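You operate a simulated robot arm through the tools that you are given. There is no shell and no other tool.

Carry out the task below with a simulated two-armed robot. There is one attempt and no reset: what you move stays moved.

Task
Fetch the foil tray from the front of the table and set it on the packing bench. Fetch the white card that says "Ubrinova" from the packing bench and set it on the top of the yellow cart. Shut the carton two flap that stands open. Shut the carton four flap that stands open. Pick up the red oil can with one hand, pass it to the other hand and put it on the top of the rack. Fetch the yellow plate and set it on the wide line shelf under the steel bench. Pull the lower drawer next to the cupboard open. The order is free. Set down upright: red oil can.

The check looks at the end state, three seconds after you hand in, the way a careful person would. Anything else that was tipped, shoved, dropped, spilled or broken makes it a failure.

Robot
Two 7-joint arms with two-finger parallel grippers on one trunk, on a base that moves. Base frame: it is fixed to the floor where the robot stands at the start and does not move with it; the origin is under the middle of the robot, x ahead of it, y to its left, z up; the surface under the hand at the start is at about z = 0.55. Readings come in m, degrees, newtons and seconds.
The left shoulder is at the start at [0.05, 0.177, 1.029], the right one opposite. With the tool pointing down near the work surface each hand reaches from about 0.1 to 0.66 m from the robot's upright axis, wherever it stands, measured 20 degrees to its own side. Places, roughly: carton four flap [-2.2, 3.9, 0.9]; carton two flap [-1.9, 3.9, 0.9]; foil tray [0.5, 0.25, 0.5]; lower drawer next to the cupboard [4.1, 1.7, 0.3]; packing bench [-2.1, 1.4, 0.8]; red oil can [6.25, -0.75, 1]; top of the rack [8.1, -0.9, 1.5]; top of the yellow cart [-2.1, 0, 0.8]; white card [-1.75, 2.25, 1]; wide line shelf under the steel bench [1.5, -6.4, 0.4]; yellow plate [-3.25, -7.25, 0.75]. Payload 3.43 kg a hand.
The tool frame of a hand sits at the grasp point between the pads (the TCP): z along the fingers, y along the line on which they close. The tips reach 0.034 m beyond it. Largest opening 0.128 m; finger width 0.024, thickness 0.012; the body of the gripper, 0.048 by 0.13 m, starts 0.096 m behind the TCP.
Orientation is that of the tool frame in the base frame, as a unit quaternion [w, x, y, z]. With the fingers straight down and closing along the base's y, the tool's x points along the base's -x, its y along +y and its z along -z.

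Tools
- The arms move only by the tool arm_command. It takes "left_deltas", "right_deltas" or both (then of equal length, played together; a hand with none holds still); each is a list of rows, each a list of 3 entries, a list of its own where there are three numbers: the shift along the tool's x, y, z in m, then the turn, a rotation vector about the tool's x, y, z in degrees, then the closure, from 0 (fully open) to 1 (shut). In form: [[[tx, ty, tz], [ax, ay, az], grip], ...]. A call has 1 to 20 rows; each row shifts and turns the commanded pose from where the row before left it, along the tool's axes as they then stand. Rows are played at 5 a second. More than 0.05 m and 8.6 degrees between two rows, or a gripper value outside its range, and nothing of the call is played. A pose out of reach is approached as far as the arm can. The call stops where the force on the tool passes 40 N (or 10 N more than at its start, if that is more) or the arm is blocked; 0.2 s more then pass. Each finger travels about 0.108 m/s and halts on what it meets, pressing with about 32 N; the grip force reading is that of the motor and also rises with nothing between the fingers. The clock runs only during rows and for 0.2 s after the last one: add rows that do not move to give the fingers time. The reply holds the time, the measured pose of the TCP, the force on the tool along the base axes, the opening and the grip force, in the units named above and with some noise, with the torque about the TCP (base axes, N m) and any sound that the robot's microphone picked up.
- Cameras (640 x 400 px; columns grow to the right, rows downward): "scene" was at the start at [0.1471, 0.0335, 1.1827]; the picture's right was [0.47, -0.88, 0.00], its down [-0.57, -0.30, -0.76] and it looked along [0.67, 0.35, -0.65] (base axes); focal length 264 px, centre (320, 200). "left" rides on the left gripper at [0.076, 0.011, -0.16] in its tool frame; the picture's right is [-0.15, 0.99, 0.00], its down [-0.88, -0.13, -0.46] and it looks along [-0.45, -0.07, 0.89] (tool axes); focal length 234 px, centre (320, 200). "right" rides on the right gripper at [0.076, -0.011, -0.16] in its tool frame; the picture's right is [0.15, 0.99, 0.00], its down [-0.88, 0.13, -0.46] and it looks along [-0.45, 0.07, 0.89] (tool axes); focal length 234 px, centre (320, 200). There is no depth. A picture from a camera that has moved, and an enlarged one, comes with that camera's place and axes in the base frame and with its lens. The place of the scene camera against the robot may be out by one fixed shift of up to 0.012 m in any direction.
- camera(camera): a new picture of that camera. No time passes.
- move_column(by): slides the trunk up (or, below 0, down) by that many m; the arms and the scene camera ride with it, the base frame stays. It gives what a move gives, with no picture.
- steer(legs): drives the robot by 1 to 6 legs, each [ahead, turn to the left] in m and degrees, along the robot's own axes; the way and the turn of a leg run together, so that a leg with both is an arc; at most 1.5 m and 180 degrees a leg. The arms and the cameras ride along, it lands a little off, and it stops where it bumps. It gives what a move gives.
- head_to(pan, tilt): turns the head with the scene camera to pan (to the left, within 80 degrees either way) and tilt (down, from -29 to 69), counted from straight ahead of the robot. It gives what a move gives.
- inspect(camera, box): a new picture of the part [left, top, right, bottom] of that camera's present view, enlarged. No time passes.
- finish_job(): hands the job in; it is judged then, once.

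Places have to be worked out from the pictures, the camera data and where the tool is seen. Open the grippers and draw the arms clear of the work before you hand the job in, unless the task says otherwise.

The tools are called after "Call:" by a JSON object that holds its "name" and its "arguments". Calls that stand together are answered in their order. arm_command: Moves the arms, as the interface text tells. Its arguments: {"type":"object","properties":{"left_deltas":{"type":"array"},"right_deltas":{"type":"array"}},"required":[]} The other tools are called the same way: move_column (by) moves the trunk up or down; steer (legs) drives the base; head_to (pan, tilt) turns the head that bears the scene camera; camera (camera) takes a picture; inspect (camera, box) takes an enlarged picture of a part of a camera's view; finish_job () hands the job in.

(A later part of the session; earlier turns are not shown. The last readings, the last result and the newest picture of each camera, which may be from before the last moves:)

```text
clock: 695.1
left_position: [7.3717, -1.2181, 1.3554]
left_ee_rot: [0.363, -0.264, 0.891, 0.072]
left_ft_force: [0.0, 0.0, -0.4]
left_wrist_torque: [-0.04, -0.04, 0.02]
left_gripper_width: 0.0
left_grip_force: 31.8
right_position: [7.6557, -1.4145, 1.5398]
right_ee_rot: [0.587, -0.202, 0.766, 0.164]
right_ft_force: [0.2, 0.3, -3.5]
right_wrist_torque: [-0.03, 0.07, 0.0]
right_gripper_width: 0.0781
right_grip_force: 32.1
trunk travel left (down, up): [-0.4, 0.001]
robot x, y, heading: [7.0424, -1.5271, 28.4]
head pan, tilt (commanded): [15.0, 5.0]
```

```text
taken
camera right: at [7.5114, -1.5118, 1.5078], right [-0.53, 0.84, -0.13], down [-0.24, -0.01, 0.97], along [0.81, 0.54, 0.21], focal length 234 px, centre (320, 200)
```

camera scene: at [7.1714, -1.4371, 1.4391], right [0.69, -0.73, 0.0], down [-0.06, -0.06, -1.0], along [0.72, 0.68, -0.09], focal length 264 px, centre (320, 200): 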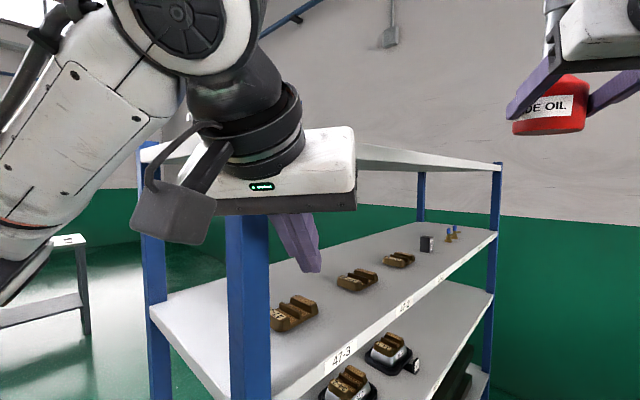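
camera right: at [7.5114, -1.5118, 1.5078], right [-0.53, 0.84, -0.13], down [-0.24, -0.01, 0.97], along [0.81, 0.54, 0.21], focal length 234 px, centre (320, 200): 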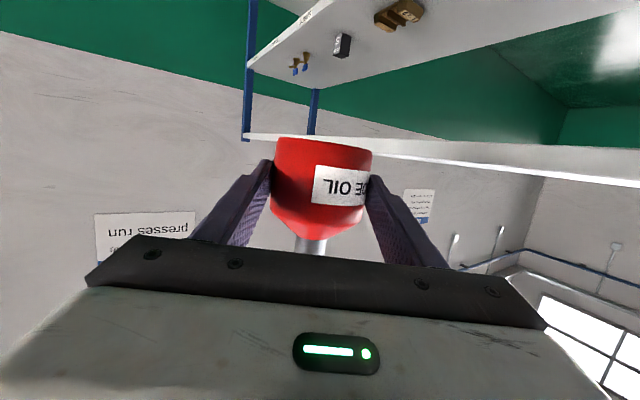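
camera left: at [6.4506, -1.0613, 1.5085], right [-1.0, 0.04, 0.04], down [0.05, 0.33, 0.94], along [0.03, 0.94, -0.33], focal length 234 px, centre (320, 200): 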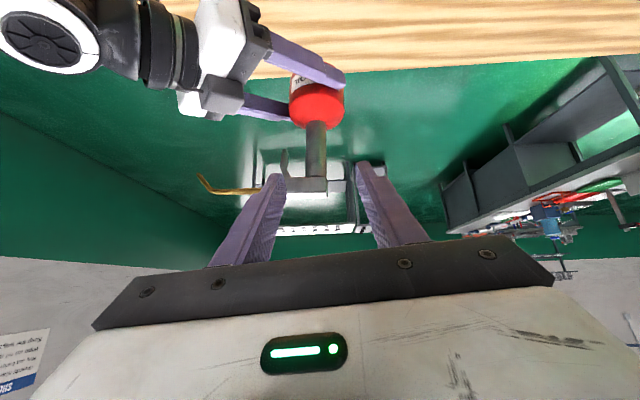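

The left hand is near the rack post, so I pull it back first. The shelf top measures z≈1.501; the can's base is ~2.6 cm below the right TCP, so I also raise the right hand a little while drawing it closer.

Call:
{"name": "arm_command", "arguments": {"left_deltas": [[[0.029, 0, -0.0274], [0, 0, 0], 1], [[0.029, 0, -0.0274], [0, 0, 0], 1], [[0.029, 0.01, -0.0274], [0, 0, 0], 1], [[0.029, 0.01, -0.0274], [0, 0, 0], 1], [[0, 0, 0], [0, 0, 0], 1]], "right_deltas": [[[-0.005, 0, -0.03], [0, 0, 0], 1], [[-0.01, 0, -0.03], [0, 0, 0], 1], [[-0.02, 0, -0.01], [0, 0, 0], 1], [[-0.01, 0, 0], [0, 0, 0], 1], [[0, 0, 0], [0, 0, 0], 1]]}}

Call:
{"name": "camera", "arguments": {"camera": "scene"}}

```text
clock: 696.4
left_position: [7.2235, -1.2872, 1.3536]
left_ee_rot: [0.363, -0.264, 0.891, 0.073]
left_ft_force: [-0.3, -0.2, 0.7]
left_wrist_torque: [-0.03, 0.03, 0.01]
left_gripper_width: 0.0001
left_grip_force: 32.4
right_position: [7.6112, -1.4488, 1.6007]
right_ee_rot: [0.587, -0.201, 0.766, 0.164]
right_ft_force: [-0.3, -0.6, -3.0]
right_wrist_torque: [-0.02, 0.07, 0.03]
right_gripper_width: 0.0782
right_grip_force: 32.0
right hand out of reach, approached as far as the arm can: row 4
trunk travel left (down, up): [-0.4, 0.001]
robot x, y, heading: [7.039, -1.529, 28.5]
head pan, tilt (commanded): [15.0, 5.0]
```

```text
taken
camera scene: at [7.1719, -1.4366, 1.4389], right [0.69, -0.73, 0.0], down [-0.06, -0.06, -1.0], along [0.72, 0.68, -0.09], focal length 264 px, centre (320, 200)
```

scene: 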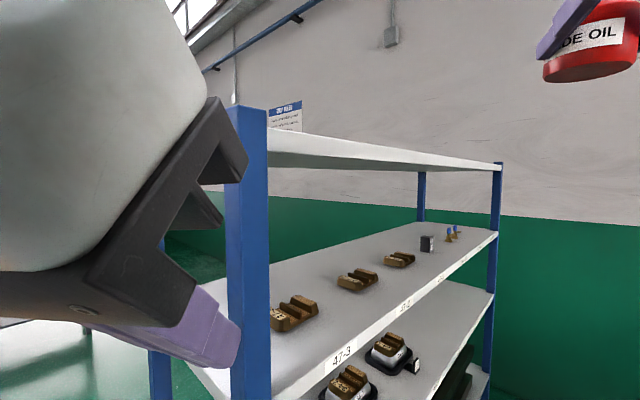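

Right hand now at z≈1.60 (can base ≈1.574), above the post tops (≈1.535). I turn the base left 28° so the can is just south of the shelf edge.

Call:
{"name": "steer", "arguments": {"legs": [[0, 28]]}}

Call:
{"name": "camera", "arguments": {"camera": "right"}}

Call:
{"name": "head_to", "arguments": {"pan": -20, "tilt": -5}}

Call:
{"name": "camera", "arguments": {"camera": "scene"}}

```text
clock: 698.1
left_position: [7.0893, -1.229, 1.3539]
left_ee_rot: [0.334, -0.472, 0.801, 0.158]
left_ft_force: [-0.9, 0.9, 0.5]
left_wrist_torque: [0.0, -0.03, 0.0]
left_gripper_width: 0.0
left_grip_force: 31.8
right_position: [7.5067, -1.191, 1.602]
right_ee_rot: [0.53, -0.38, 0.695, 0.3]
right_ft_force: [0.0, 0.3, -4.1]
right_wrist_torque: [-0.06, 0.04, 0.0]
right_gripper_width: 0.0781
right_grip_force: 31.4
trunk travel left (down, up): [-0.4, 0.001]
robot x, y, heading: [7.038, -1.5266, 56.5]
head pan, tilt (commanded): [15.0, 5.0]
```

```text
taken
camera right: at [7.4247, -1.3442, 1.5689], right [-0.86, 0.49, -0.13], down [-0.21, -0.12, 0.97], along [0.46, 0.86, 0.21], focal length 234 px, centre (320, 200)
```

right: 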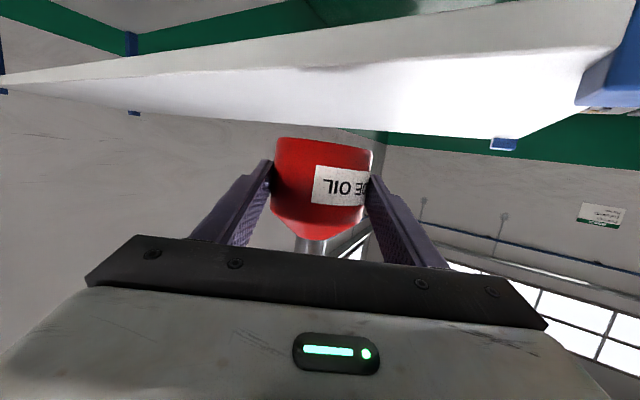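

```text
clock: 699.2
left_position: [7.0899, -1.23, 1.3543]
left_ee_rot: [0.334, -0.472, 0.8, 0.158]
left_ft_force: [-0.4, -0.3, -0.2]
left_wrist_torque: [0.04, -0.02, -0.02]
left_gripper_width: 0.0001
left_grip_force: 32.1
right_position: [7.5071, -1.1918, 1.6011]
right_ee_rot: [0.53, -0.381, 0.695, 0.301]
right_ft_force: [-0.3, -0.2, -2.1]
right_wrist_torque: [-0.05, 0.05, 0.01]
right_gripper_width: 0.0783
right_grip_force: 32.2
trunk travel left (down, up): [-0.4, 0.001]
robot x, y, heading: [7.041, -1.5266, 56.5]
head pan, tilt (commanded): [-20.0, -5.0]
```

```text
taken
camera scene: at [7.1521, -1.423, 1.4547], right [0.59, -0.8, 0.0], down [0.07, 0.05, -1.0], along [0.8, 0.59, 0.09], focal length 264 px, centre (320, 200)
```

scene: 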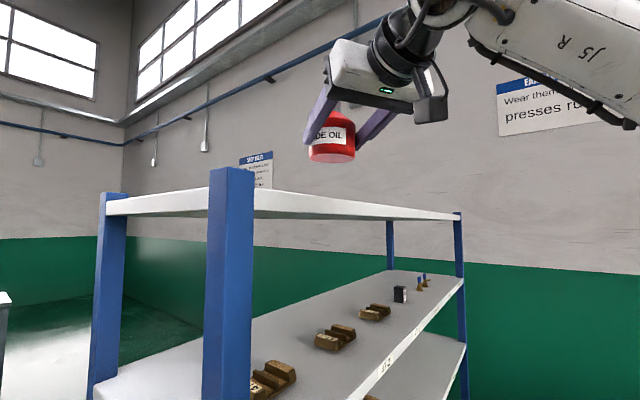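

The shelf top is clear and the can hangs just south of its edge. The arm can't stretch further at this height, so I drive the base forward in two small steps.

Call:
{"name": "steer", "arguments": {"legs": [[0.08, 0]]}}

Call:
{"name": "camera", "arguments": {"camera": "scene"}}

Call:
{"name": "camera", "arguments": {"camera": "right"}}

```text
clock: 700.2
left_position: [7.135, -1.1641, 1.3547]
left_ee_rot: [0.335, -0.472, 0.8, 0.159]
left_ft_force: [-0.4, -0.1, -0.2]
left_wrist_torque: [-0.01, 0.04, 0.02]
left_gripper_width: 0.0001
left_grip_force: 32.2
right_position: [7.5525, -1.1232, 1.6011]
right_ee_rot: [0.53, -0.382, 0.695, 0.302]
right_ft_force: [-0.2, 0.5, -3.5]
right_wrist_torque: [-0.06, 0.05, -0.01]
right_gripper_width: 0.078
right_grip_force: 32.2
trunk travel left (down, up): [-0.4, 0.001]
robot x, y, heading: [7.0865, -1.4584, 56.3]
head pan, tilt (commanded): [-20.0, -5.0]
```

```text
taken
camera scene: at [7.1964, -1.3562, 1.4547], right [0.59, -0.8, 0.0], down [0.07, 0.05, -1.0], along [0.8, 0.59, 0.09], focal length 264 px, centre (320, 200)
```

scene: 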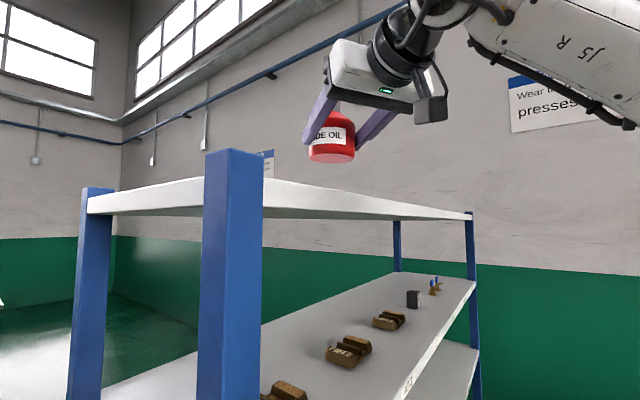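

```text
taken
camera right: at [7.4692, -1.2774, 1.5687], right [-0.86, 0.49, -0.13], down [-0.21, -0.12, 0.97], along [0.46, 0.86, 0.21], focal length 234 px, centre (320, 200)
```

right: 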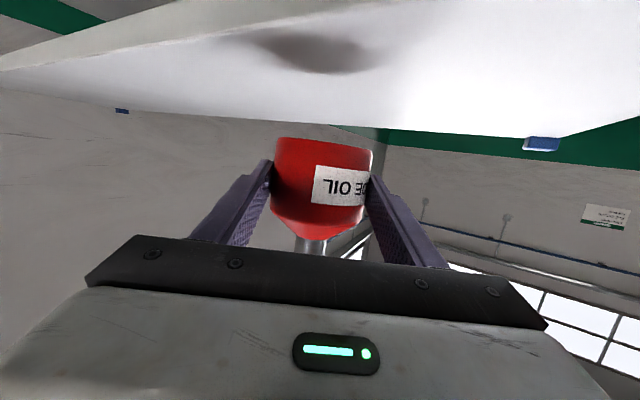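

Call:
{"name": "steer", "arguments": {"legs": [[0.08, 0]]}}

Call:
{"name": "camera", "arguments": {"camera": "scene"}}

Call:
{"name": "camera", "arguments": {"camera": "right"}}

```text
clock: 701.3
left_position: [7.1774, -1.098, 1.3554]
left_ee_rot: [0.334, -0.471, 0.801, 0.158]
left_ft_force: [0.2, 0.0, 0.3]
left_wrist_torque: [-0.01, 0.01, 0.01]
left_gripper_width: 0.0
left_grip_force: 32.4
right_position: [7.5956, -1.0587, 1.6009]
right_ee_rot: [0.53, -0.38, 0.696, 0.3]
right_ft_force: [-0.7, -0.1, -2.9]
right_wrist_torque: [-0.04, 0.0, 0.02]
right_gripper_width: 0.0782
right_grip_force: 31.8
trunk travel left (down, up): [-0.4, 0.001]
robot x, y, heading: [7.1271, -1.3936, 56.4]
head pan, tilt (commanded): [-20.0, -5.0]
```

```text
taken
camera scene: at [7.2405, -1.2905, 1.4547], right [0.59, -0.81, 0.0], down [0.07, 0.05, -1.0], along [0.8, 0.59, 0.09], focal length 264 px, centre (320, 200)
```

scene: 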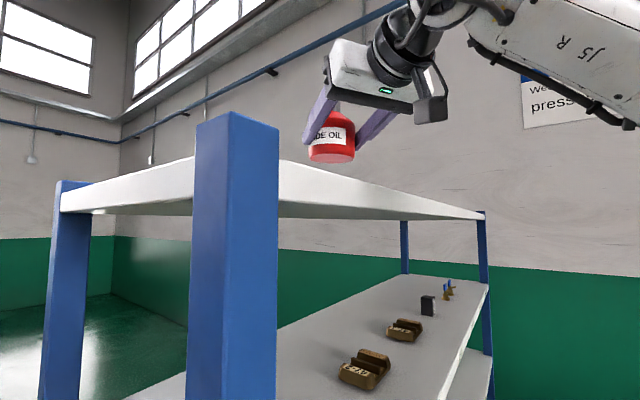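

```text
taken
camera right: at [7.5135, -1.2122, 1.5686], right [-0.86, 0.49, -0.13], down [-0.21, -0.12, 0.97], along [0.46, 0.86, 0.21], focal length 234 px, centre (320, 200)
```

right: 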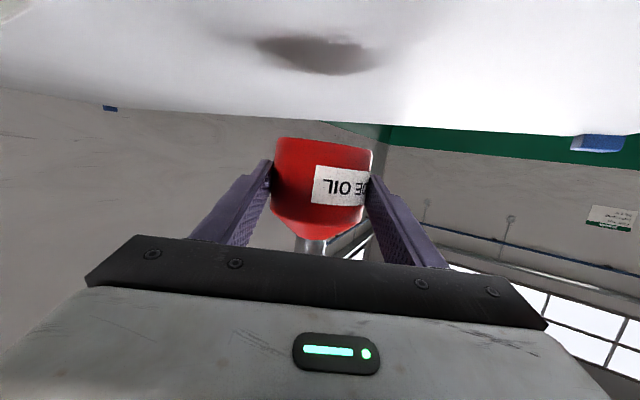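

The can is ~10 cm inside the south edge, with the wrist camera outside it. I lower the can gently toward the shelf.

Call:
{"name": "arm_command", "arguments": {"right_deltas": [[[0.02, 0, 0.0053], [0, 0, 0], 1], [[0.02, 0, 0.0053], [0, 0, 0], 1], [[0.0193, 0, 0.0051], [0, 0, 0], 1], [[0, 0, 0], [0, 0, 0], 1]]}}

Call:
{"name": "camera", "arguments": {"camera": "right"}}

Call:
{"name": "camera", "arguments": {"camera": "scene"}}

```text
clock: 702.3
left_position: [7.1778, -1.0967, 1.3549]
left_ee_rot: [0.336, -0.471, 0.8, 0.159]
left_ft_force: [0.5, 0.7, -0.3]
left_wrist_torque: [0.01, 0.0, -0.04]
left_gripper_width: 0.0
left_grip_force: 32.1
right_position: [7.5946, -1.0594, 1.5394]
right_ee_rot: [0.53, -0.38, 0.696, 0.3]
right_ft_force: [0.3, 0.1, -3.5]
right_wrist_torque: [-0.01, 0.06, 0.0]
right_gripper_width: 0.0779
right_grip_force: 32.2
trunk travel left (down, up): [-0.4, 0.001]
robot x, y, heading: [7.1273, -1.4003, 56.4]
head pan, tilt (commanded): [-20.0, -5.0]
```

```text
taken
camera right: at [7.512, -1.2126, 1.5069], right [-0.86, 0.49, -0.13], down [-0.21, -0.12, 0.97], along [0.46, 0.86, 0.21], focal length 234 px, centre (320, 200)
```

right: 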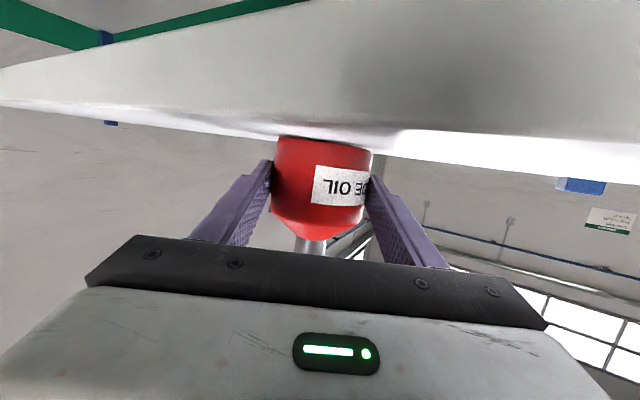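

```text
taken
camera scene: at [7.2402, -1.2909, 1.4547], right [0.59, -0.81, 0.0], down [0.07, 0.05, -1.0], along [0.8, 0.59, 0.09], focal length 264 px, centre (320, 200)
```

scene: 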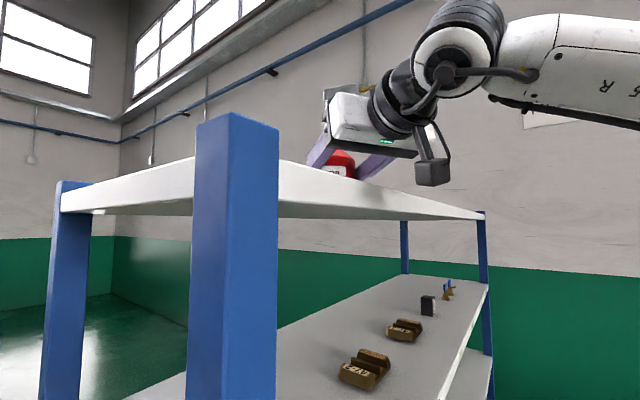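

Call:
{"name": "arm_command", "arguments": {"right_deltas": [[[0.0048, 0, 0.0013], [0, 0, 0], 1], [[0, 0, 0], [0, 0, 0], 1]]}}

Call:
{"name": "arm_command", "arguments": {"right_deltas": [[[0.0039, 0, 0.001], [0, 0, 0], 1], [[0, 0, 0], [0, 0, 0], 1]]}}

Call:
{"name": "arm_command", "arguments": {"right_deltas": [[[0.0039, 0, 0.001], [0, 0, 0], 1], [[0, 0, 0], [0, 0, 0], 1]]}}

```text
clock: 702.9
left_position: [7.1772, -1.0985, 1.3546]
left_ee_rot: [0.335, -0.471, 0.8, 0.159]
left_ft_force: [0.6, -0.4, -1.0]
left_wrist_torque: [0.03, 0.03, -0.01]
left_gripper_width: 0.0001
left_grip_force: 32.2
right_position: [7.5931, -1.059, 1.5375]
right_ee_rot: [0.533, -0.38, 0.693, 0.303]
right_ft_force: [3.6, 2.1, 11.3]
right_wrist_torque: [-0.18, -0.23, 0.06]
right_gripper_width: 0.0783
right_grip_force: 32.0
trunk travel left (down, up): [-0.4, 0.001]
robot x, y, heading: [7.1248, -1.3942, 56.3]
head pan, tilt (commanded): [-20.0, -5.0]
```

```text
clock: 703.5
left_position: [7.1773, -1.0975, 1.3551]
left_ee_rot: [0.336, -0.471, 0.8, 0.158]
left_ft_force: [0.0, -0.4, -0.1]
left_wrist_torque: [-0.01, 0.0, -0.01]
left_gripper_width: 0.0001
left_grip_force: 32.0
right_position: [7.5924, -1.059, 1.5354]
right_ee_rot: [0.534, -0.38, 0.692, 0.303]
right_ft_force: [4.5, 5.7, 22.6]
right_wrist_torque: [0.09, -0.42, 0.13]
right_gripper_width: 0.0783
right_grip_force: 31.8
trunk travel left (down, up): [-0.4, 0.001]
robot x, y, heading: [7.1284, -1.3973, 56.3]
head pan, tilt (commanded): [-20.0, -5.0]
```

```text
clock: 704.1
left_position: [7.1755, -1.0977, 1.3544]
left_ee_rot: [0.336, -0.472, 0.8, 0.158]
left_ft_force: [0.5, 0.6, 0.0]
left_wrist_torque: [0.03, 0.01, 0.01]
left_gripper_width: 0.0002
left_grip_force: 32.7
right_position: [7.5922, -1.0599, 1.5317]
right_ee_rot: [0.536, -0.379, 0.691, 0.302]
right_ft_force: [2.7, 5.1, 26.7]
right_wrist_torque: [0.52, -0.75, 0.08]
right_gripper_width: 0.0783
right_grip_force: 31.5
trunk travel left (down, up): [-0.4, 0.001]
robot x, y, heading: [7.127, -1.3947, 56.3]
head pan, tilt (commanded): [-20.0, -5.0]
```

The can stands on the shelf. I relieve the pressure by 4 mm and open the right hand.

Call:
{"name": "arm_command", "arguments": {"right_deltas": [[[-0.0043, 0, -0.0011], [0, 0, 0], 1], [[0, 0, 0], [0, 0, 0], 1]]}}

Call:
{"name": "arm_command", "arguments": {"right_deltas": [[[0, 0, 0], [0, 0, 0], 0.36], [[0, 0, 0], [0, 0, 0], 0.3], [[0, 0, 0], [0, 0, 0], 0.2], [[0, 0, 0], [0, 0, 0], 0.15], [[0, 0, 0], [0, 0, 0], 0.15]]}}

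Call:
{"name": "camera", "arguments": {"camera": "right"}}

```text
clock: 704.7
left_position: [7.176, -1.1001, 1.3551]
left_ee_rot: [0.336, -0.471, 0.8, 0.158]
left_ft_force: [0.5, -0.3, -0.5]
left_wrist_torque: [0.0, 0.02, 0.02]
left_gripper_width: 0.0
left_grip_force: 31.6
right_position: [7.5912, -1.0617, 1.5311]
right_ee_rot: [0.532, -0.38, 0.694, 0.301]
right_ft_force: [-2.6, -0.2, 14.8]
right_wrist_torque: [0.75, -0.56, 0.06]
right_gripper_width: 0.0781
right_grip_force: 31.8
trunk travel left (down, up): [-0.4, 0.001]
robot x, y, heading: [7.1254, -1.3928, 56.4]
head pan, tilt (commanded): [-20.0, -5.0]
```

```text
clock: 705.9
left_position: [7.1765, -1.0985, 1.3548]
left_ee_rot: [0.336, -0.471, 0.8, 0.158]
left_ft_force: [-0.2, 1.2, -0.1]
left_wrist_torque: [0.0, -0.01, -0.03]
left_gripper_width: 0.0
left_grip_force: 31.3
right_position: [7.5945, -1.0586, 1.5307]
right_ee_rot: [0.531, -0.38, 0.695, 0.301]
right_ft_force: [0.4, -1.0, 1.7]
right_wrist_torque: [0.0, 0.0, -0.02]
right_gripper_width: 0.1088
right_grip_force: 0.0
trunk travel left (down, up): [-0.4, 0.001]
robot x, y, heading: [7.1258, -1.3939, 56.4]
head pan, tilt (commanded): [-20.0, -5.0]
```

```text
taken
camera right: at [7.5121, -1.213, 1.4985], right [-0.86, 0.49, -0.13], down [-0.21, -0.12, 0.97], along [0.46, 0.86, 0.21], focal length 234 px, centre (320, 200)
```

right: 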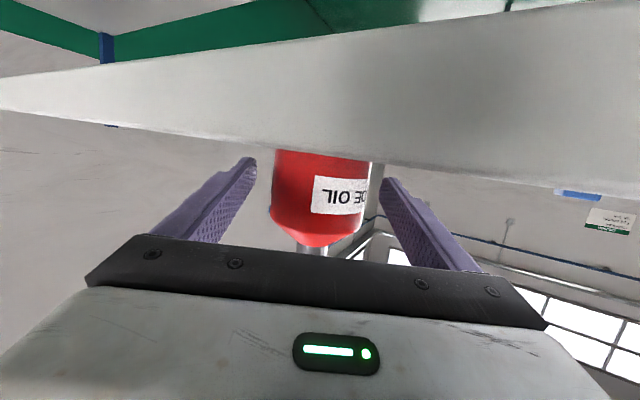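

The can stands upright and free. I withdraw the right hand straight back along its axis.

Call:
{"name": "arm_command", "arguments": {"right_deltas": [[[0, 0, -0.02], [0, 0, 0], 0.15], [[0, 0, -0.04], [0, 0, 0], 0.15], [[0, 0, -0.04], [0, 0, 0], 0.15], [[0, 0, -0.04], [0, 0, 0], 0.15], [[0, 0, 0], [0, 0, 0], 0.15]]}}

Call:
{"name": "camera", "arguments": {"camera": "right"}}

Call:
{"name": "camera", "arguments": {"camera": "scene"}}

```text
clock: 707.1
left_position: [7.1771, -1.098, 1.3549]
left_ee_rot: [0.335, -0.471, 0.801, 0.158]
left_ft_force: [0.3, -0.1, -0.1]
left_wrist_torque: [-0.02, 0.0, 0.0]
left_gripper_width: 0.0
left_grip_force: 32.4
right_position: [7.5235, -1.1725, 1.5664]
right_ee_rot: [0.53, -0.38, 0.695, 0.301]
right_ft_force: [-0.6, -0.4, 0.3]
right_wrist_torque: [0.0, 0.0, 0.0]
right_gripper_width: 0.1087
right_grip_force: 0.1
trunk travel left (down, up): [-0.4, 0.001]
robot x, y, heading: [7.1304, -1.3984, 56.1]
head pan, tilt (commanded): [-20.0, -5.0]
```

```text
taken
camera right: at [7.4403, -1.3262, 1.5338], right [-0.86, 0.49, -0.13], down [-0.21, -0.12, 0.97], along [0.46, 0.86, 0.21], focal length 234 px, centre (320, 200)
```

right: 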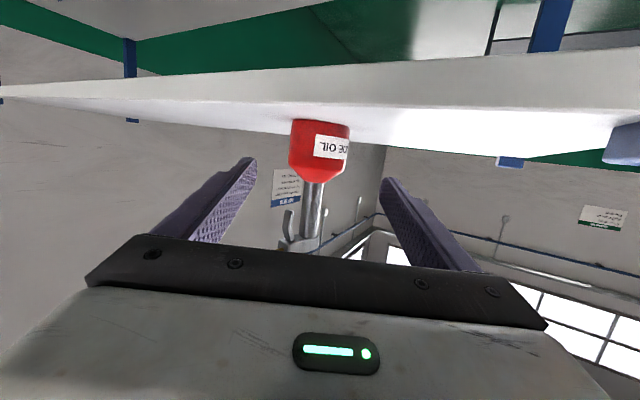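

```text
taken
camera scene: at [7.2402, -1.2906, 1.4547], right [0.59, -0.81, 0.0], down [0.07, 0.05, -1.0], along [0.8, 0.59, 0.09], focal length 264 px, centre (320, 200)
```

scene: 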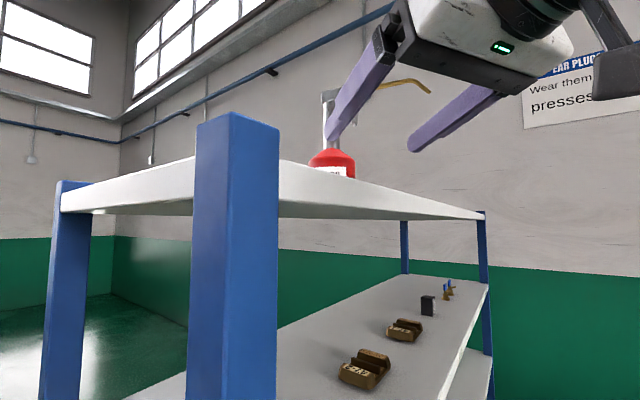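

The red oil can stands upright on the rack top. I back the robot away and return both hands to a neutral downward pose.

Call:
{"name": "steer", "arguments": {"legs": [[-0.4, 0]]}}

Call:
{"name": "arm_command", "arguments": {"right_deltas": [[[0.0321, 0, -0.0038], [0, 8.3, 0], 0.6], [[0.0323, 0, 0.0008], [0, 8.3, 0], 1], [[0.0319, 0, 0.0054], [0, 8.3, 0], 1], [[0.0307, 0, 0.0099], [0, 8.3, 0], 1], [[0.0291, 0, 0.0141], [0, 8.3, 0], 1], [[0.0267, 0, 0.0182], [0, 8.3, 0], 1], [[0.0239, 0, 0.0218], [0, 8.3, 0], 1], [[0.0205, 0, 0.025], [0, 8.3, 0], 1], [[0.0167, 0, 0.0276], [0, 8.3, 0], 1]], "left_deltas": [[[0.017, 0, 0.018], [0, 7.2, 0], 1], [[0.0147, 0, 0.0202], [0, 7.2, 0], 1], [[0.0121, 0, 0.0219], [0, 7.2, 0], 1], [[0.0092, 0, 0.0232], [0, 7.2, 0], 1], [[0.0062, 0, 0.0242], [0, 7.2, 0], 1], [[0.0031, 0, 0.0248], [0, 7.2, 0], 1], [[0, 0, 0], [0, 0, 0], 1], [[0, 0, 0], [0, 0, 0], 1], [[0, 0, 0], [0, 0, 0], 1]]}}

Call:
{"name": "head_to", "arguments": {"pan": 0, "tilt": -5}}

Call:
{"name": "camera", "arguments": {"camera": "scene"}}

```text
clock: 709.5
left_position: [6.9582, -1.4247, 1.3548]
left_ee_rot: [0.334, -0.474, 0.799, 0.16]
left_ft_force: [0.3, 0.1, -0.3]
left_wrist_torque: [0.0, -0.02, -0.02]
left_gripper_width: 0.0
left_grip_force: 32.0
right_position: [7.3044, -1.4982, 1.5655]
right_ee_rot: [0.53, -0.382, 0.694, 0.302]
right_ft_force: [0.6, 0.0, -0.4]
right_wrist_torque: [0.0, 0.0, 0.02]
right_gripper_width: 0.1088
right_grip_force: 0.2
trunk travel left (down, up): [-0.4, 0.001]
robot x, y, heading: [6.9146, -1.7217, 56.6]
head pan, tilt (commanded): [-20.0, -5.0]
```

```text
clock: 711.5
left_position: [6.9672, -1.4295, 1.2052]
left_ee_rot: [0.016, -0.499, 0.866, -0.026]
left_ft_force: [0.0, -0.7, 0.1]
left_wrist_torque: [0.02, 0.0, -0.03]
left_gripper_width: 0.0
left_grip_force: 32.1
right_position: [7.244, -1.5907, 1.2949]
right_ee_rot: [-0.002, -0.487, 0.873, 0.009]
right_ft_force: [-1.0, -0.1, -0.5]
right_wrist_torque: [0.01, 0.02, 0.01]
right_gripper_width: 0.0
right_grip_force: 31.8
trunk travel left (down, up): [-0.4, 0.001]
robot x, y, heading: [6.9148, -1.7267, 56.6]
head pan, tilt (commanded): [-20.0, -5.0]
```

```text
clock: 712.4
left_position: [6.9668, -1.4281, 1.2044]
left_ee_rot: [0.018, -0.498, 0.867, -0.026]
left_ft_force: [-0.3, 0.5, 0.3]
left_wrist_torque: [-0.01, -0.01, 0.03]
left_gripper_width: 0.0
left_grip_force: 31.9
right_position: [7.2459, -1.5913, 1.2967]
right_ee_rot: [0.0, -0.487, 0.873, 0.008]
right_ft_force: [0.1, 0.6, 0.8]
right_wrist_torque: [-0.01, 0.01, -0.03]
right_gripper_width: 0.0001
right_grip_force: 31.5
trunk travel left (down, up): [-0.4, 0.001]
robot x, y, heading: [6.9111, -1.722, 56.8]
head pan, tilt (commanded): [0.0, -5.0]
```

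```text
taken
camera scene: at [7.0003, -1.597, 1.4548], right [0.83, -0.55, 0.0], down [0.05, 0.07, -1.0], along [0.55, 0.83, 0.09], focal length 264 px, centre (320, 200)
```

scene: 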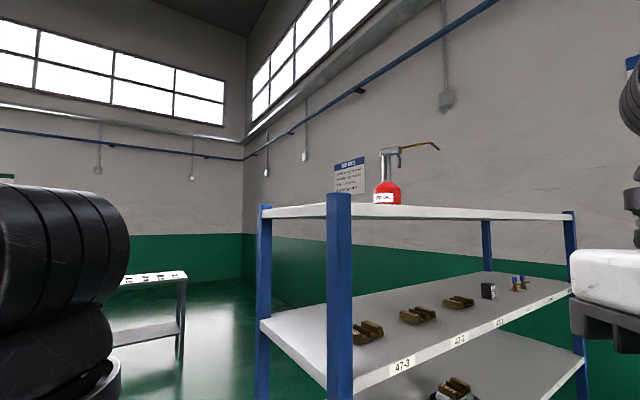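

The can is safely upright on the rack. Now the yellow plate: I drive back west via the north side of the table to about (-0.95, -1.2).

Call:
{"name": "steer", "arguments": {"legs": [[0, 123], [1.45, 0], [1.45, 0], [0, -41], [1.45, 0], [0, -37]]}}

Call:
{"name": "steer", "arguments": {"legs": [[1.0, 0], [1.0, 0], [0, 80], [1.2, 0], [1.2, 0], [0.95, 0]]}}

Call:
{"name": "steer", "arguments": {"legs": [[0, 85], [1.0, 0], [1.0, 0]]}}

Call:
{"name": "head_to", "arguments": {"pan": 0, "tilt": 12}}

Call:
{"name": "camera", "arguments": {"camera": "scene"}}

```text
clock: 741.9
left_position: [2.7956, -0.3862, 1.2044]
left_ee_rot: [-0.025, 0.785, -0.619, 0.019]
left_ft_force: [0.8, -0.9, 0.3]
left_wrist_torque: [0.0, -0.01, -0.02]
left_gripper_width: 0.0
left_grip_force: 31.9
right_position: [3.1085, -0.3124, 1.2965]
right_ee_rot: [0.003, 0.777, -0.63, -0.007]
right_ft_force: [0.7, 0.4, -0.2]
right_wrist_torque: [-0.02, 0.01, -0.01]
right_gripper_width: 0.0
right_grip_force: 32.3
trunk travel left (down, up): [-0.4, 0.001]
robot x, y, heading: [2.9576, -0.6381, 100.4]
head pan, tilt (commanded): [0.0, -5.0]
```

```text
clock: 771.0
left_position: [-1.0013, 1.1612, 1.2048]
left_ee_rot: [-0.031, 0.999, 0.036, -0.003]
left_ft_force: [0.0, -0.3, 0.7]
left_wrist_torque: [-0.02, 0.02, -0.01]
left_gripper_width: 0.0
left_grip_force: 31.5
right_position: [-1.0249, 1.4812, 1.2957]
right_ee_rot: [0.007, 1.0, 0.023, -0.003]
right_ft_force: [-0.3, 0.1, 0.1]
right_wrist_torque: [0.02, -0.04, 0.02]
right_gripper_width: 0.0001
right_grip_force: 32.3
trunk travel left (down, up): [-0.4, 0.001]
robot x, y, heading: [-0.7285, 1.2828, -178.9]
head pan, tilt (commanded): [0.0, -5.0]
```

```text
clock: 784.7
left_position: [-0.765, -1.0106, 1.2048]
left_ee_rot: [-0.021, 0.707, 0.707, -0.023]
left_ft_force: [0.1, 0.3, 0.2]
left_wrist_torque: [0.02, 0.06, 0.03]
left_gripper_width: 0.0002
left_grip_force: 31.7
right_position: [-1.085, -1.0107, 1.2946]
right_ee_rot: [0.008, 0.716, 0.698, 0.001]
right_ft_force: [-0.1, -0.1, 0.6]
right_wrist_torque: [0.0, 0.01, -0.01]
right_gripper_width: 0.0
right_grip_force: 31.7
trunk travel left (down, up): [-0.4, 0.001]
robot x, y, heading: [-0.8641, -0.7294, -93.1]
head pan, tilt (commanded): [0.0, -5.0]
```

```text
clock: 785.5
left_position: [-0.7657, -1.0107, 1.2053]
left_ee_rot: [-0.021, 0.707, 0.707, -0.023]
left_ft_force: [-0.4, -0.1, 0.0]
left_wrist_torque: [-0.02, -0.01, 0.01]
left_gripper_width: 0.0002
left_grip_force: 32.6
right_position: [-1.0859, -1.0097, 1.2948]
right_ee_rot: [0.008, 0.715, 0.699, 0.002]
right_ft_force: [-0.3, 0.2, -0.3]
right_wrist_torque: [0.01, 0.0, -0.03]
right_gripper_width: 0.0
right_grip_force: 32.3
trunk travel left (down, up): [-0.4, 0.001]
robot x, y, heading: [-0.8648, -0.7275, -92.9]
head pan, tilt (commanded): [0.0, 12.0]
```

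```text
taken
camera scene: at [-0.872, -0.8974, 1.4279], right [-1.0, 0.05, 0.0], down [0.01, 0.21, -0.98], along [-0.05, -0.98, -0.21], focal length 264 px, centre (320, 200)
```

scene: 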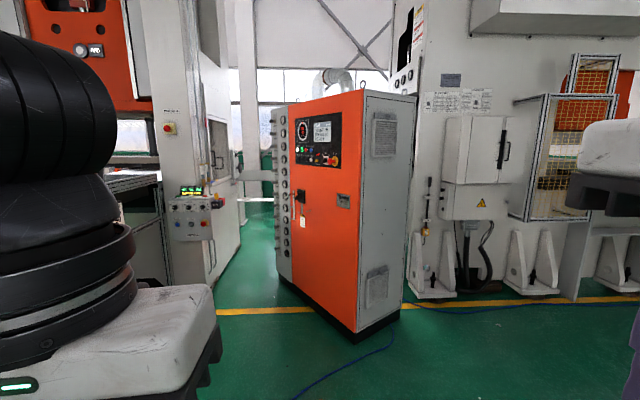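

Call:
{"name": "head_to", "arguments": {"pan": -55, "tilt": 12}}

Call:
{"name": "camera", "arguments": {"camera": "scene"}}

Call:
{"name": "head_to", "arguments": {"pan": 40, "tilt": 12}}

Call:
{"name": "camera", "arguments": {"camera": "scene"}}

```text
clock: 786.7
left_position: [-0.7645, -1.0098, 1.2051]
left_ee_rot: [-0.021, 0.706, 0.708, -0.023]
left_ft_force: [-0.2, 0.0, -0.2]
left_wrist_torque: [0.0, 0.03, 0.02]
left_gripper_width: 0.0002
left_grip_force: 31.6
right_position: [-1.0878, -1.0095, 1.2956]
right_ee_rot: [0.009, 0.716, 0.698, 0.001]
right_ft_force: [0.2, -0.1, 0.0]
right_wrist_torque: [0.01, -0.02, -0.01]
right_gripper_width: 0.0002
right_grip_force: 32.0
trunk travel left (down, up): [-0.4, 0.001]
robot x, y, heading: [-0.866, -0.7317, -93.2]
head pan, tilt (commanded): [-55.0, 12.0]
```

```text
taken
camera scene: at [-0.9461, -0.8537, 1.4278], right [-0.53, 0.85, 0.0], down [0.18, 0.11, -0.98], along [-0.83, -0.52, -0.21], focal length 264 px, centre (320, 200)
```

scene: 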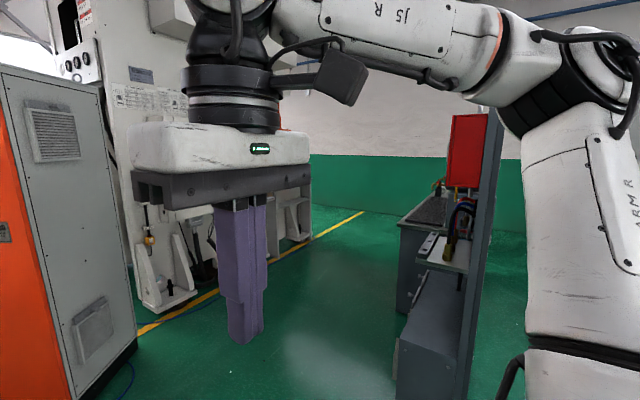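

```text
clock: 788.4
left_position: [-0.7636, -1.0096, 1.2042]
left_ee_rot: [-0.022, 0.706, 0.707, -0.023]
left_ft_force: [-0.2, 0.5, 0.0]
left_wrist_torque: [0.0, -0.02, 0.01]
left_gripper_width: 0.0
left_grip_force: 32.4
right_position: [-1.0874, -1.01, 1.2949]
right_ee_rot: [0.008, 0.716, 0.698, 0.002]
right_ft_force: [-0.8, 0.5, -0.1]
right_wrist_torque: [0.0, -0.01, -0.01]
right_gripper_width: 0.0002
right_grip_force: 32.0
trunk travel left (down, up): [-0.4, 0.001]
robot x, y, heading: [-0.8657, -0.7253, -93.2]
head pan, tilt (commanded): [40.0, 12.0]
```

```text
taken
camera scene: at [-0.811, -0.879, 1.4278], right [-0.8, -0.6, 0.0], down [-0.12, 0.17, -0.98], along [0.59, -0.78, -0.21], focal length 264 px, centre (320, 200)
```

scene: 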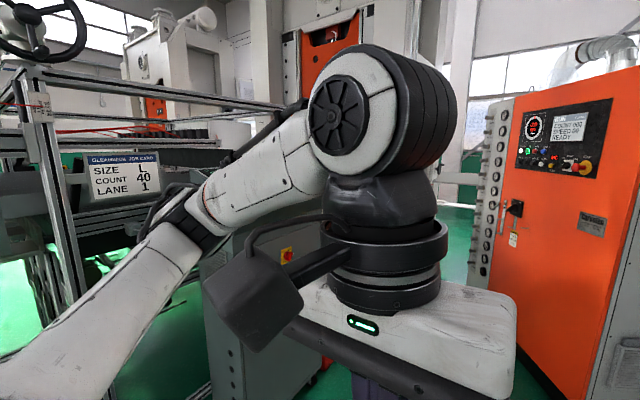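

There is a wide corridor to the west along the yellow floor line. I follow it to about (-3.5, -2.05) and then look south.

Call:
{"name": "steer", "arguments": {"legs": [[0, -38.5], [0.85, 0], [0.85, 0], [0, -46], [1.4, 0]]}}

Call:
{"name": "head_to", "arguments": {"pan": 60, "tilt": 12}}

Call:
{"name": "camera", "arguments": {"camera": "scene"}}

Call:
{"name": "head_to", "arguments": {"pan": 10, "tilt": 12}}

Call:
{"name": "camera", "arguments": {"camera": "scene"}}

```text
clock: 807.5
left_position: [-3.6671, -2.1998, 1.2058]
left_ee_rot: [-0.031, 0.998, 0.054, -0.003]
left_ft_force: [0.6, -0.1, 0.4]
left_wrist_torque: [0.0, -0.03, 0.01]
left_gripper_width: 0.0
left_grip_force: 32.2
right_position: [-3.7013, -1.8777, 1.295]
right_ee_rot: [0.007, 0.999, 0.041, -0.004]
right_ft_force: [-0.5, 0.7, -0.2]
right_wrist_torque: [-0.02, -0.02, 0.0]
right_gripper_width: 0.0002
right_grip_force: 31.8
trunk travel left (down, up): [-0.4, 0.001]
robot x, y, heading: [-3.3957, -2.0713, -177.0]
head pan, tilt (commanded): [40.0, 12.0]
```

```text
clock: 808.4
left_position: [-3.668, -2.1982, 1.2054]
left_ee_rot: [-0.031, 0.998, 0.054, -0.002]
left_ft_force: [-0.3, 0.5, 0.9]
left_wrist_torque: [0.04, -0.01, 0.01]
left_gripper_width: 0.0
left_grip_force: 31.6
right_position: [-3.702, -1.8788, 1.2951]
right_ee_rot: [0.007, 0.999, 0.041, -0.004]
right_ft_force: [-0.1, 0.1, -1.0]
right_wrist_torque: [0.01, 0.0, -0.04]
right_gripper_width: 0.0
right_grip_force: 32.5
trunk travel left (down, up): [-0.4, 0.001]
robot x, y, heading: [-3.3937, -2.0708, -177.1]
head pan, tilt (commanded): [60.0, 12.0]
```

```text
taken
camera scene: at [-3.5079, -2.162, 1.4278], right [-0.89, 0.45, 0.0], down [0.09, 0.19, -0.98], along [-0.44, -0.87, -0.21], focal length 264 px, centre (320, 200)
```

scene: 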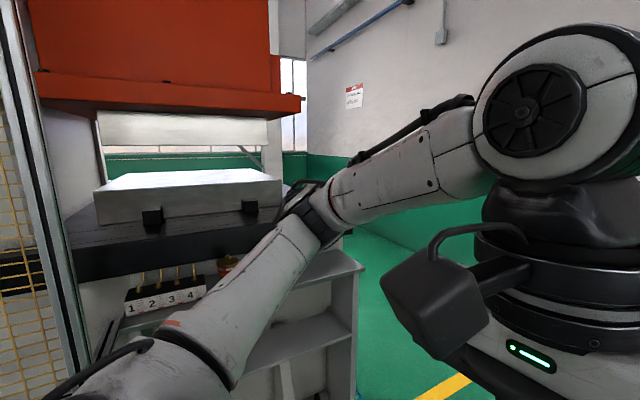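

```text
clock: 809.5
left_position: [-3.6676, -2.1985, 1.2052]
left_ee_rot: [-0.031, 0.998, 0.055, -0.003]
left_ft_force: [-0.1, -1.0, -0.2]
left_wrist_torque: [-0.01, 0.03, -0.01]
left_gripper_width: 0.0
left_grip_force: 32.0
right_position: [-3.7013, -1.8782, 1.2958]
right_ee_rot: [0.007, 0.999, 0.042, -0.004]
right_ft_force: [1.4, -0.1, 0.3]
right_wrist_torque: [0.0, 0.03, -0.01]
right_gripper_width: 0.0
right_grip_force: 31.4
trunk travel left (down, up): [-0.4, 0.001]
robot x, y, heading: [-3.399, -2.0691, -177.0]
head pan, tilt (commanded): [10.0, 12.0]
```

```text
taken
camera scene: at [-3.5564, -2.1, 1.4278], right [-0.23, 0.97, 0.0], down [0.2, 0.05, -0.98], along [-0.95, -0.22, -0.21], focal length 264 px, centre (320, 200)
```

scene: 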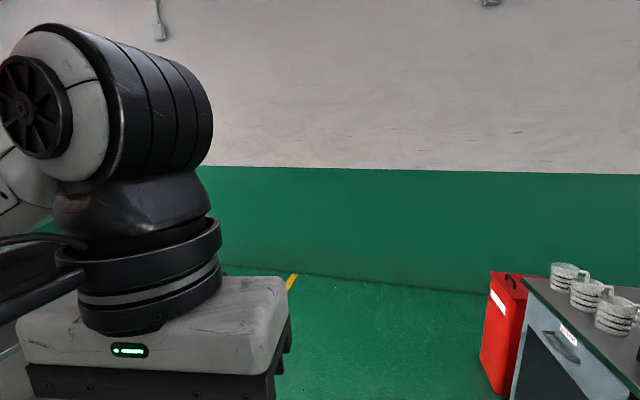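

The west wall is at x≈-6.2; there should be a way south beyond the machine's west end. I go on to x≈-5.0 and look south.

Call:
{"name": "steer", "arguments": {"legs": [[0, -3], [1.5, 0], [0, 90]]}}

Call:
{"name": "head_to", "arguments": {"pan": 0, "tilt": 12}}

Call:
{"name": "camera", "arguments": {"camera": "scene"}}

```text
clock: 821.2
left_position: [-4.7743, -2.3454, 1.2049]
left_ee_rot: [-0.021, 0.688, 0.725, -0.024]
left_ft_force: [0.0, 0.2, 0.9]
left_wrist_torque: [0.0, -0.01, -0.01]
left_gripper_width: 0.0
left_grip_force: 32.0
right_position: [-5.0948, -2.3627, 1.296]
right_ee_rot: [0.008, 0.698, 0.716, 0.002]
right_ft_force: [-0.1, -0.6, -0.8]
right_wrist_torque: [0.02, -0.02, -0.01]
right_gripper_width: 0.0
right_grip_force: 31.3
trunk travel left (down, up): [-0.4, 0.001]
robot x, y, heading: [-4.889, -2.0712, -90.0]
head pan, tilt (commanded): [10.0, 12.0]
```

```text
clock: 821.9
left_position: [-4.7742, -2.3464, 1.2058]
left_ee_rot: [-0.02, 0.688, 0.725, -0.024]
left_ft_force: [0.3, 0.0, 0.1]
left_wrist_torque: [0.02, 0.0, 0.01]
left_gripper_width: 0.0
left_grip_force: 31.8
right_position: [-5.0957, -2.3624, 1.2952]
right_ee_rot: [0.009, 0.698, 0.716, 0.003]
right_ft_force: [0.9, 0.2, -0.3]
right_wrist_torque: [-0.01, 0.04, 0.04]
right_gripper_width: 0.0001
right_grip_force: 32.2
trunk travel left (down, up): [-0.4, 0.001]
robot x, y, heading: [-4.8913, -2.069, -90.1]
head pan, tilt (commanded): [0.0, 12.0]
```

```text
taken
camera scene: at [-4.8873, -2.2392, 1.4278], right [-1.0, 0.0, 0.0], down [0.0, 0.21, -0.98], along [0.0, -0.98, -0.21], focal length 264 px, centre (320, 200)
```

scene: 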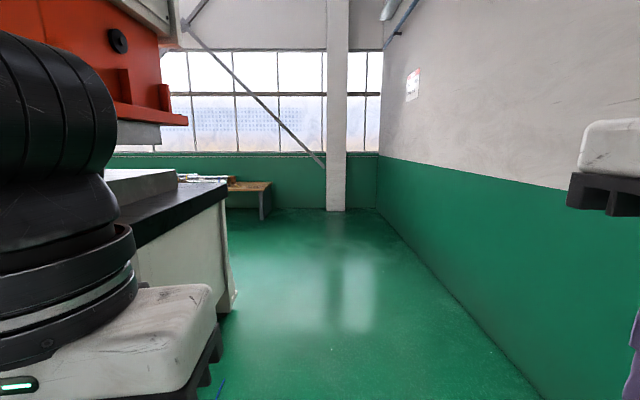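

Clear passage south. I drive down to y≈-6.4 and look east.

Call:
{"name": "steer", "arguments": {"legs": [[0, -2], [1.5, 0], [1.5, 0], [1.3, 0], [0, 70]]}}

Call:
{"name": "head_to", "arguments": {"pan": 0, "tilt": 12}}

Call:
{"name": "camera", "arguments": {"camera": "scene"}}

Call:
{"name": "head_to", "arguments": {"pan": -45, "tilt": 12}}

Call:
{"name": "camera", "arguments": {"camera": "scene"}}

```text
clock: 846.1
left_position: [-4.784, -6.4083, 1.2068]
left_ee_rot: [-0.004, 0.177, 0.984, -0.031]
left_ft_force: [-0.3, -0.5, -0.2]
left_wrist_torque: [0.0, -0.03, -0.01]
left_gripper_width: 0.0
left_grip_force: 31.8
right_position: [-4.8972, -6.7092, 1.2956]
right_ee_rot: [0.005, 0.188, 0.982, 0.006]
right_ft_force: [-0.4, 0.9, 0.1]
right_wrist_torque: [-0.02, 0.0, 0.0]
right_gripper_width: 0.0001
right_grip_force: 32.8
trunk travel left (down, up): [-0.4, 0.001]
robot x, y, heading: [-5.0847, -6.4057, -23.5]
head pan, tilt (commanded): [0.0, 12.0]
```

```text
clock: 846.7
left_position: [-4.7853, -6.4081, 1.2048]
left_ee_rot: [-0.003, 0.176, 0.984, -0.031]
left_ft_force: [-0.4, 0.6, -0.4]
left_wrist_torque: [0.03, -0.03, 0.02]
left_gripper_width: 0.0001
left_grip_force: 31.8
right_position: [-4.8962, -6.7094, 1.2959]
right_ee_rot: [0.007, 0.189, 0.982, 0.007]
right_ft_force: [-0.1, -0.7, 0.3]
right_wrist_torque: [-0.01, 0.0, -0.02]
right_gripper_width: 0.0
right_grip_force: 32.0
trunk travel left (down, up): [-0.4, 0.001]
robot x, y, heading: [-5.086, -6.4027, -23.2]
head pan, tilt (commanded): [0.0, 12.0]
```

```text
taken
camera scene: at [-4.9321, -6.4751, 1.4278], right [-0.4, -0.92, 0.0], down [-0.19, 0.08, -0.98], along [0.9, -0.39, -0.21], focal length 264 px, centre (320, 200)
```

scene: 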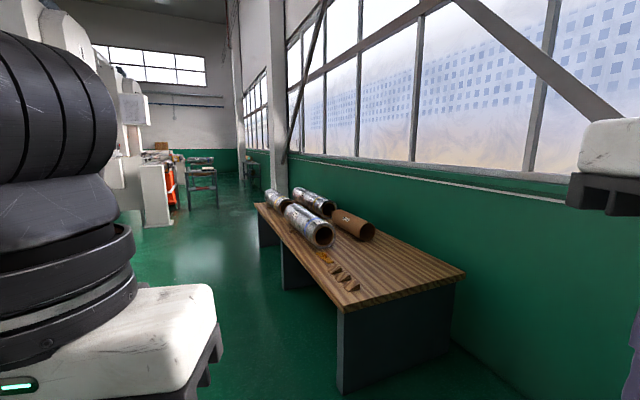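

```text
clock: 847.8
left_position: [-4.7852, -6.4082, 1.2053]
left_ee_rot: [-0.004, 0.176, 0.984, -0.031]
left_ft_force: [0.2, 0.2, 0.7]
left_wrist_torque: [0.02, -0.01, 0.02]
left_gripper_width: 0.0
left_grip_force: 31.8
right_position: [-4.8973, -6.7104, 1.2959]
right_ee_rot: [0.006, 0.189, 0.982, 0.007]
right_ft_force: [-0.9, 0.2, 0.6]
right_wrist_torque: [0.02, -0.02, 0.01]
right_gripper_width: 0.0003
right_grip_force: 32.2
trunk travel left (down, up): [-0.4, 0.001]
robot x, y, heading: [-5.0843, -6.4039, -23.2]
head pan, tilt (commanded): [-45.0, 12.0]
```

```text
taken
camera scene: at [-4.9834, -6.5247, 1.4278], right [-0.93, -0.37, 0.0], down [-0.08, 0.19, -0.98], along [0.36, -0.91, -0.21], focal length 264 px, centre (320, 200)
```

scene: 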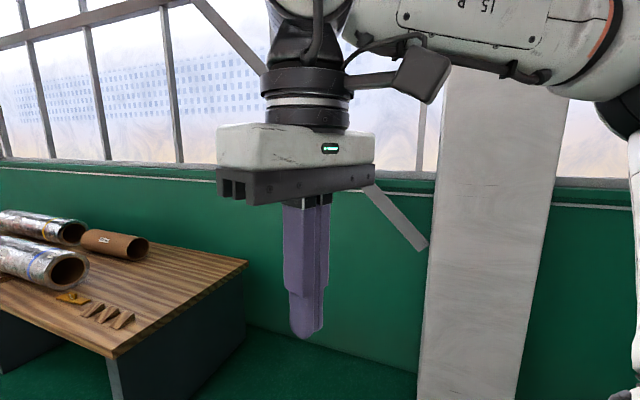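

A wooden desk with rolls stands by the windows; I zoom to find the yellow plate.

Call:
{"name": "head_to", "arguments": {"pan": 0, "tilt": 20}}

Call:
{"name": "inspect", "arguments": {"camera": "scene", "box": [240, 130, 480, 300]}}

```text
clock: 848.9
left_position: [-4.7849, -6.4079, 1.2053]
left_ee_rot: [-0.004, 0.176, 0.984, -0.031]
left_ft_force: [0.3, -0.6, -0.8]
left_wrist_torque: [-0.03, 0.01, 0.01]
left_gripper_width: 0.0
left_grip_force: 32.5
right_position: [-4.8971, -6.712, 1.2953]
right_ee_rot: [0.007, 0.189, 0.982, 0.007]
right_ft_force: [-0.4, -0.2, 0.2]
right_wrist_torque: [0.01, 0.02, -0.02]
right_gripper_width: 0.0
right_grip_force: 32.0
trunk travel left (down, up): [-0.4, 0.001]
robot x, y, heading: [-5.0836, -6.4056, -23.5]
head pan, tilt (commanded): [0.0, 20.0]
```

```text
2.35 times, centred on (360, 215) of scene
camera zoom: at [-4.9323, -6.4752, 1.4148], right [-0.4, -0.92, 0.0], down [-0.31, 0.14, -0.94], along [0.86, -0.38, -0.34], focal length 622 px, centre (226, 165)
```

zoom: 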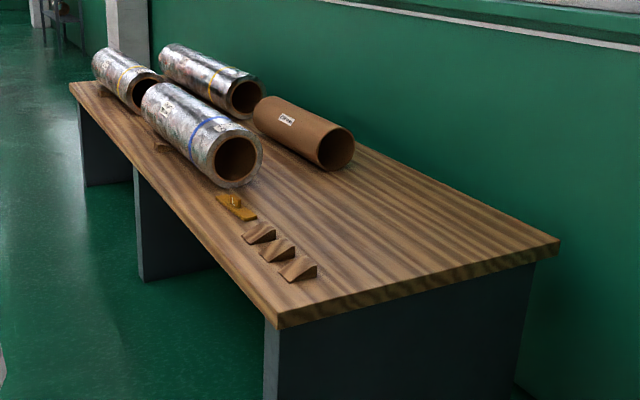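

There is a small yellow plate with a knob near the desk's front edge, at about (-3.4, -7.2). I drive to stand in front of it, facing south.

Call:
{"name": "steer", "arguments": {"legs": [[0, 29.5], [0.82, 0], [0.82, 0], [0, -95.5]]}}

Call:
{"name": "head_to", "arguments": {"pan": 0, "tilt": 40}}

Call:
{"name": "camera", "arguments": {"camera": "scene"}}

```text
clock: 862.7
left_position: [-3.3355, -6.5106, 1.2057]
left_ee_rot: [-0.021, 0.684, 0.729, -0.024]
left_ft_force: [-0.2, 0.4, -0.4]
left_wrist_torque: [0.03, -0.01, -0.03]
left_gripper_width: 0.0
left_grip_force: 32.1
right_position: [-3.6568, -6.5301, 1.2953]
right_ee_rot: [0.008, 0.694, 0.72, 0.003]
right_ft_force: [0.3, -0.2, 0.0]
right_wrist_torque: [-0.01, -0.01, -0.03]
right_gripper_width: 0.0
right_grip_force: 32.2
trunk travel left (down, up): [-0.4, 0.001]
robot x, y, heading: [-3.4531, -6.2339, -89.6]
head pan, tilt (commanded): [0.0, 20.0]
```

```text
clock: 863.5
left_position: [-3.3374, -6.5106, 1.2061]
left_ee_rot: [-0.02, 0.684, 0.729, -0.024]
left_ft_force: [1.1, 0.2, -0.2]
left_wrist_torque: [-0.02, -0.02, -0.01]
left_gripper_width: 0.0
left_grip_force: 32.1
right_position: [-3.6573, -6.5306, 1.2963]
right_ee_rot: [0.009, 0.694, 0.72, 0.002]
right_ft_force: [0.2, 0.8, 0.0]
right_wrist_torque: [-0.01, -0.03, 0.02]
right_gripper_width: 0.0
right_grip_force: 31.8
trunk travel left (down, up): [-0.4, 0.001]
robot x, y, heading: [-3.453, -6.2381, -90.0]
head pan, tilt (commanded): [0.0, 40.0]
```

```text
taken
camera scene: at [-3.45, -6.3972, 1.3834], right [-1.0, -0.01, 0.0], down [0.0, 0.64, -0.77], along [0.01, -0.77, -0.64], focal length 264 px, centre (320, 200)
```

scene: 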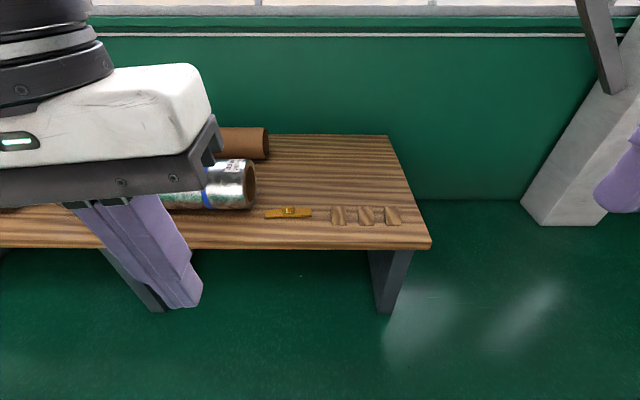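

Call:
{"name": "inspect", "arguments": {"camera": "scene", "box": [230, 180, 350, 250]}}

Call:
{"name": "camera", "arguments": {"camera": "left"}}

```text
5.33 times, centred on (290, 215) of scene
camera zoom: at [-3.45, -6.3972, 1.3834], right [-1.0, -0.01, 0.0], down [0.0, 0.64, -0.77], along [0.01, -0.77, -0.64], focal length 1410 px, centre (480, 120)
```

zoom: 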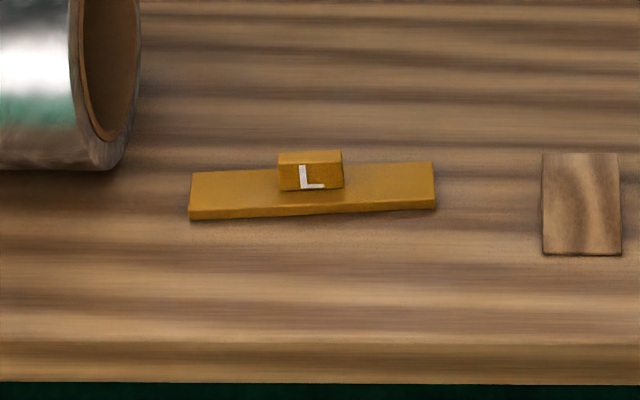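

```text
taken
camera left: at [-3.3196, -6.4334, 1.3636], right [0.99, -0.08, -0.06], down [-0.05, -0.88, 0.47], along [-0.09, -0.46, -0.88], focal length 234 px, centre (320, 200)
```

left: 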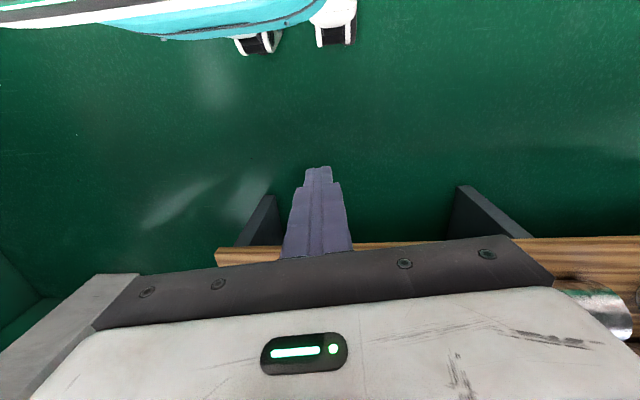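

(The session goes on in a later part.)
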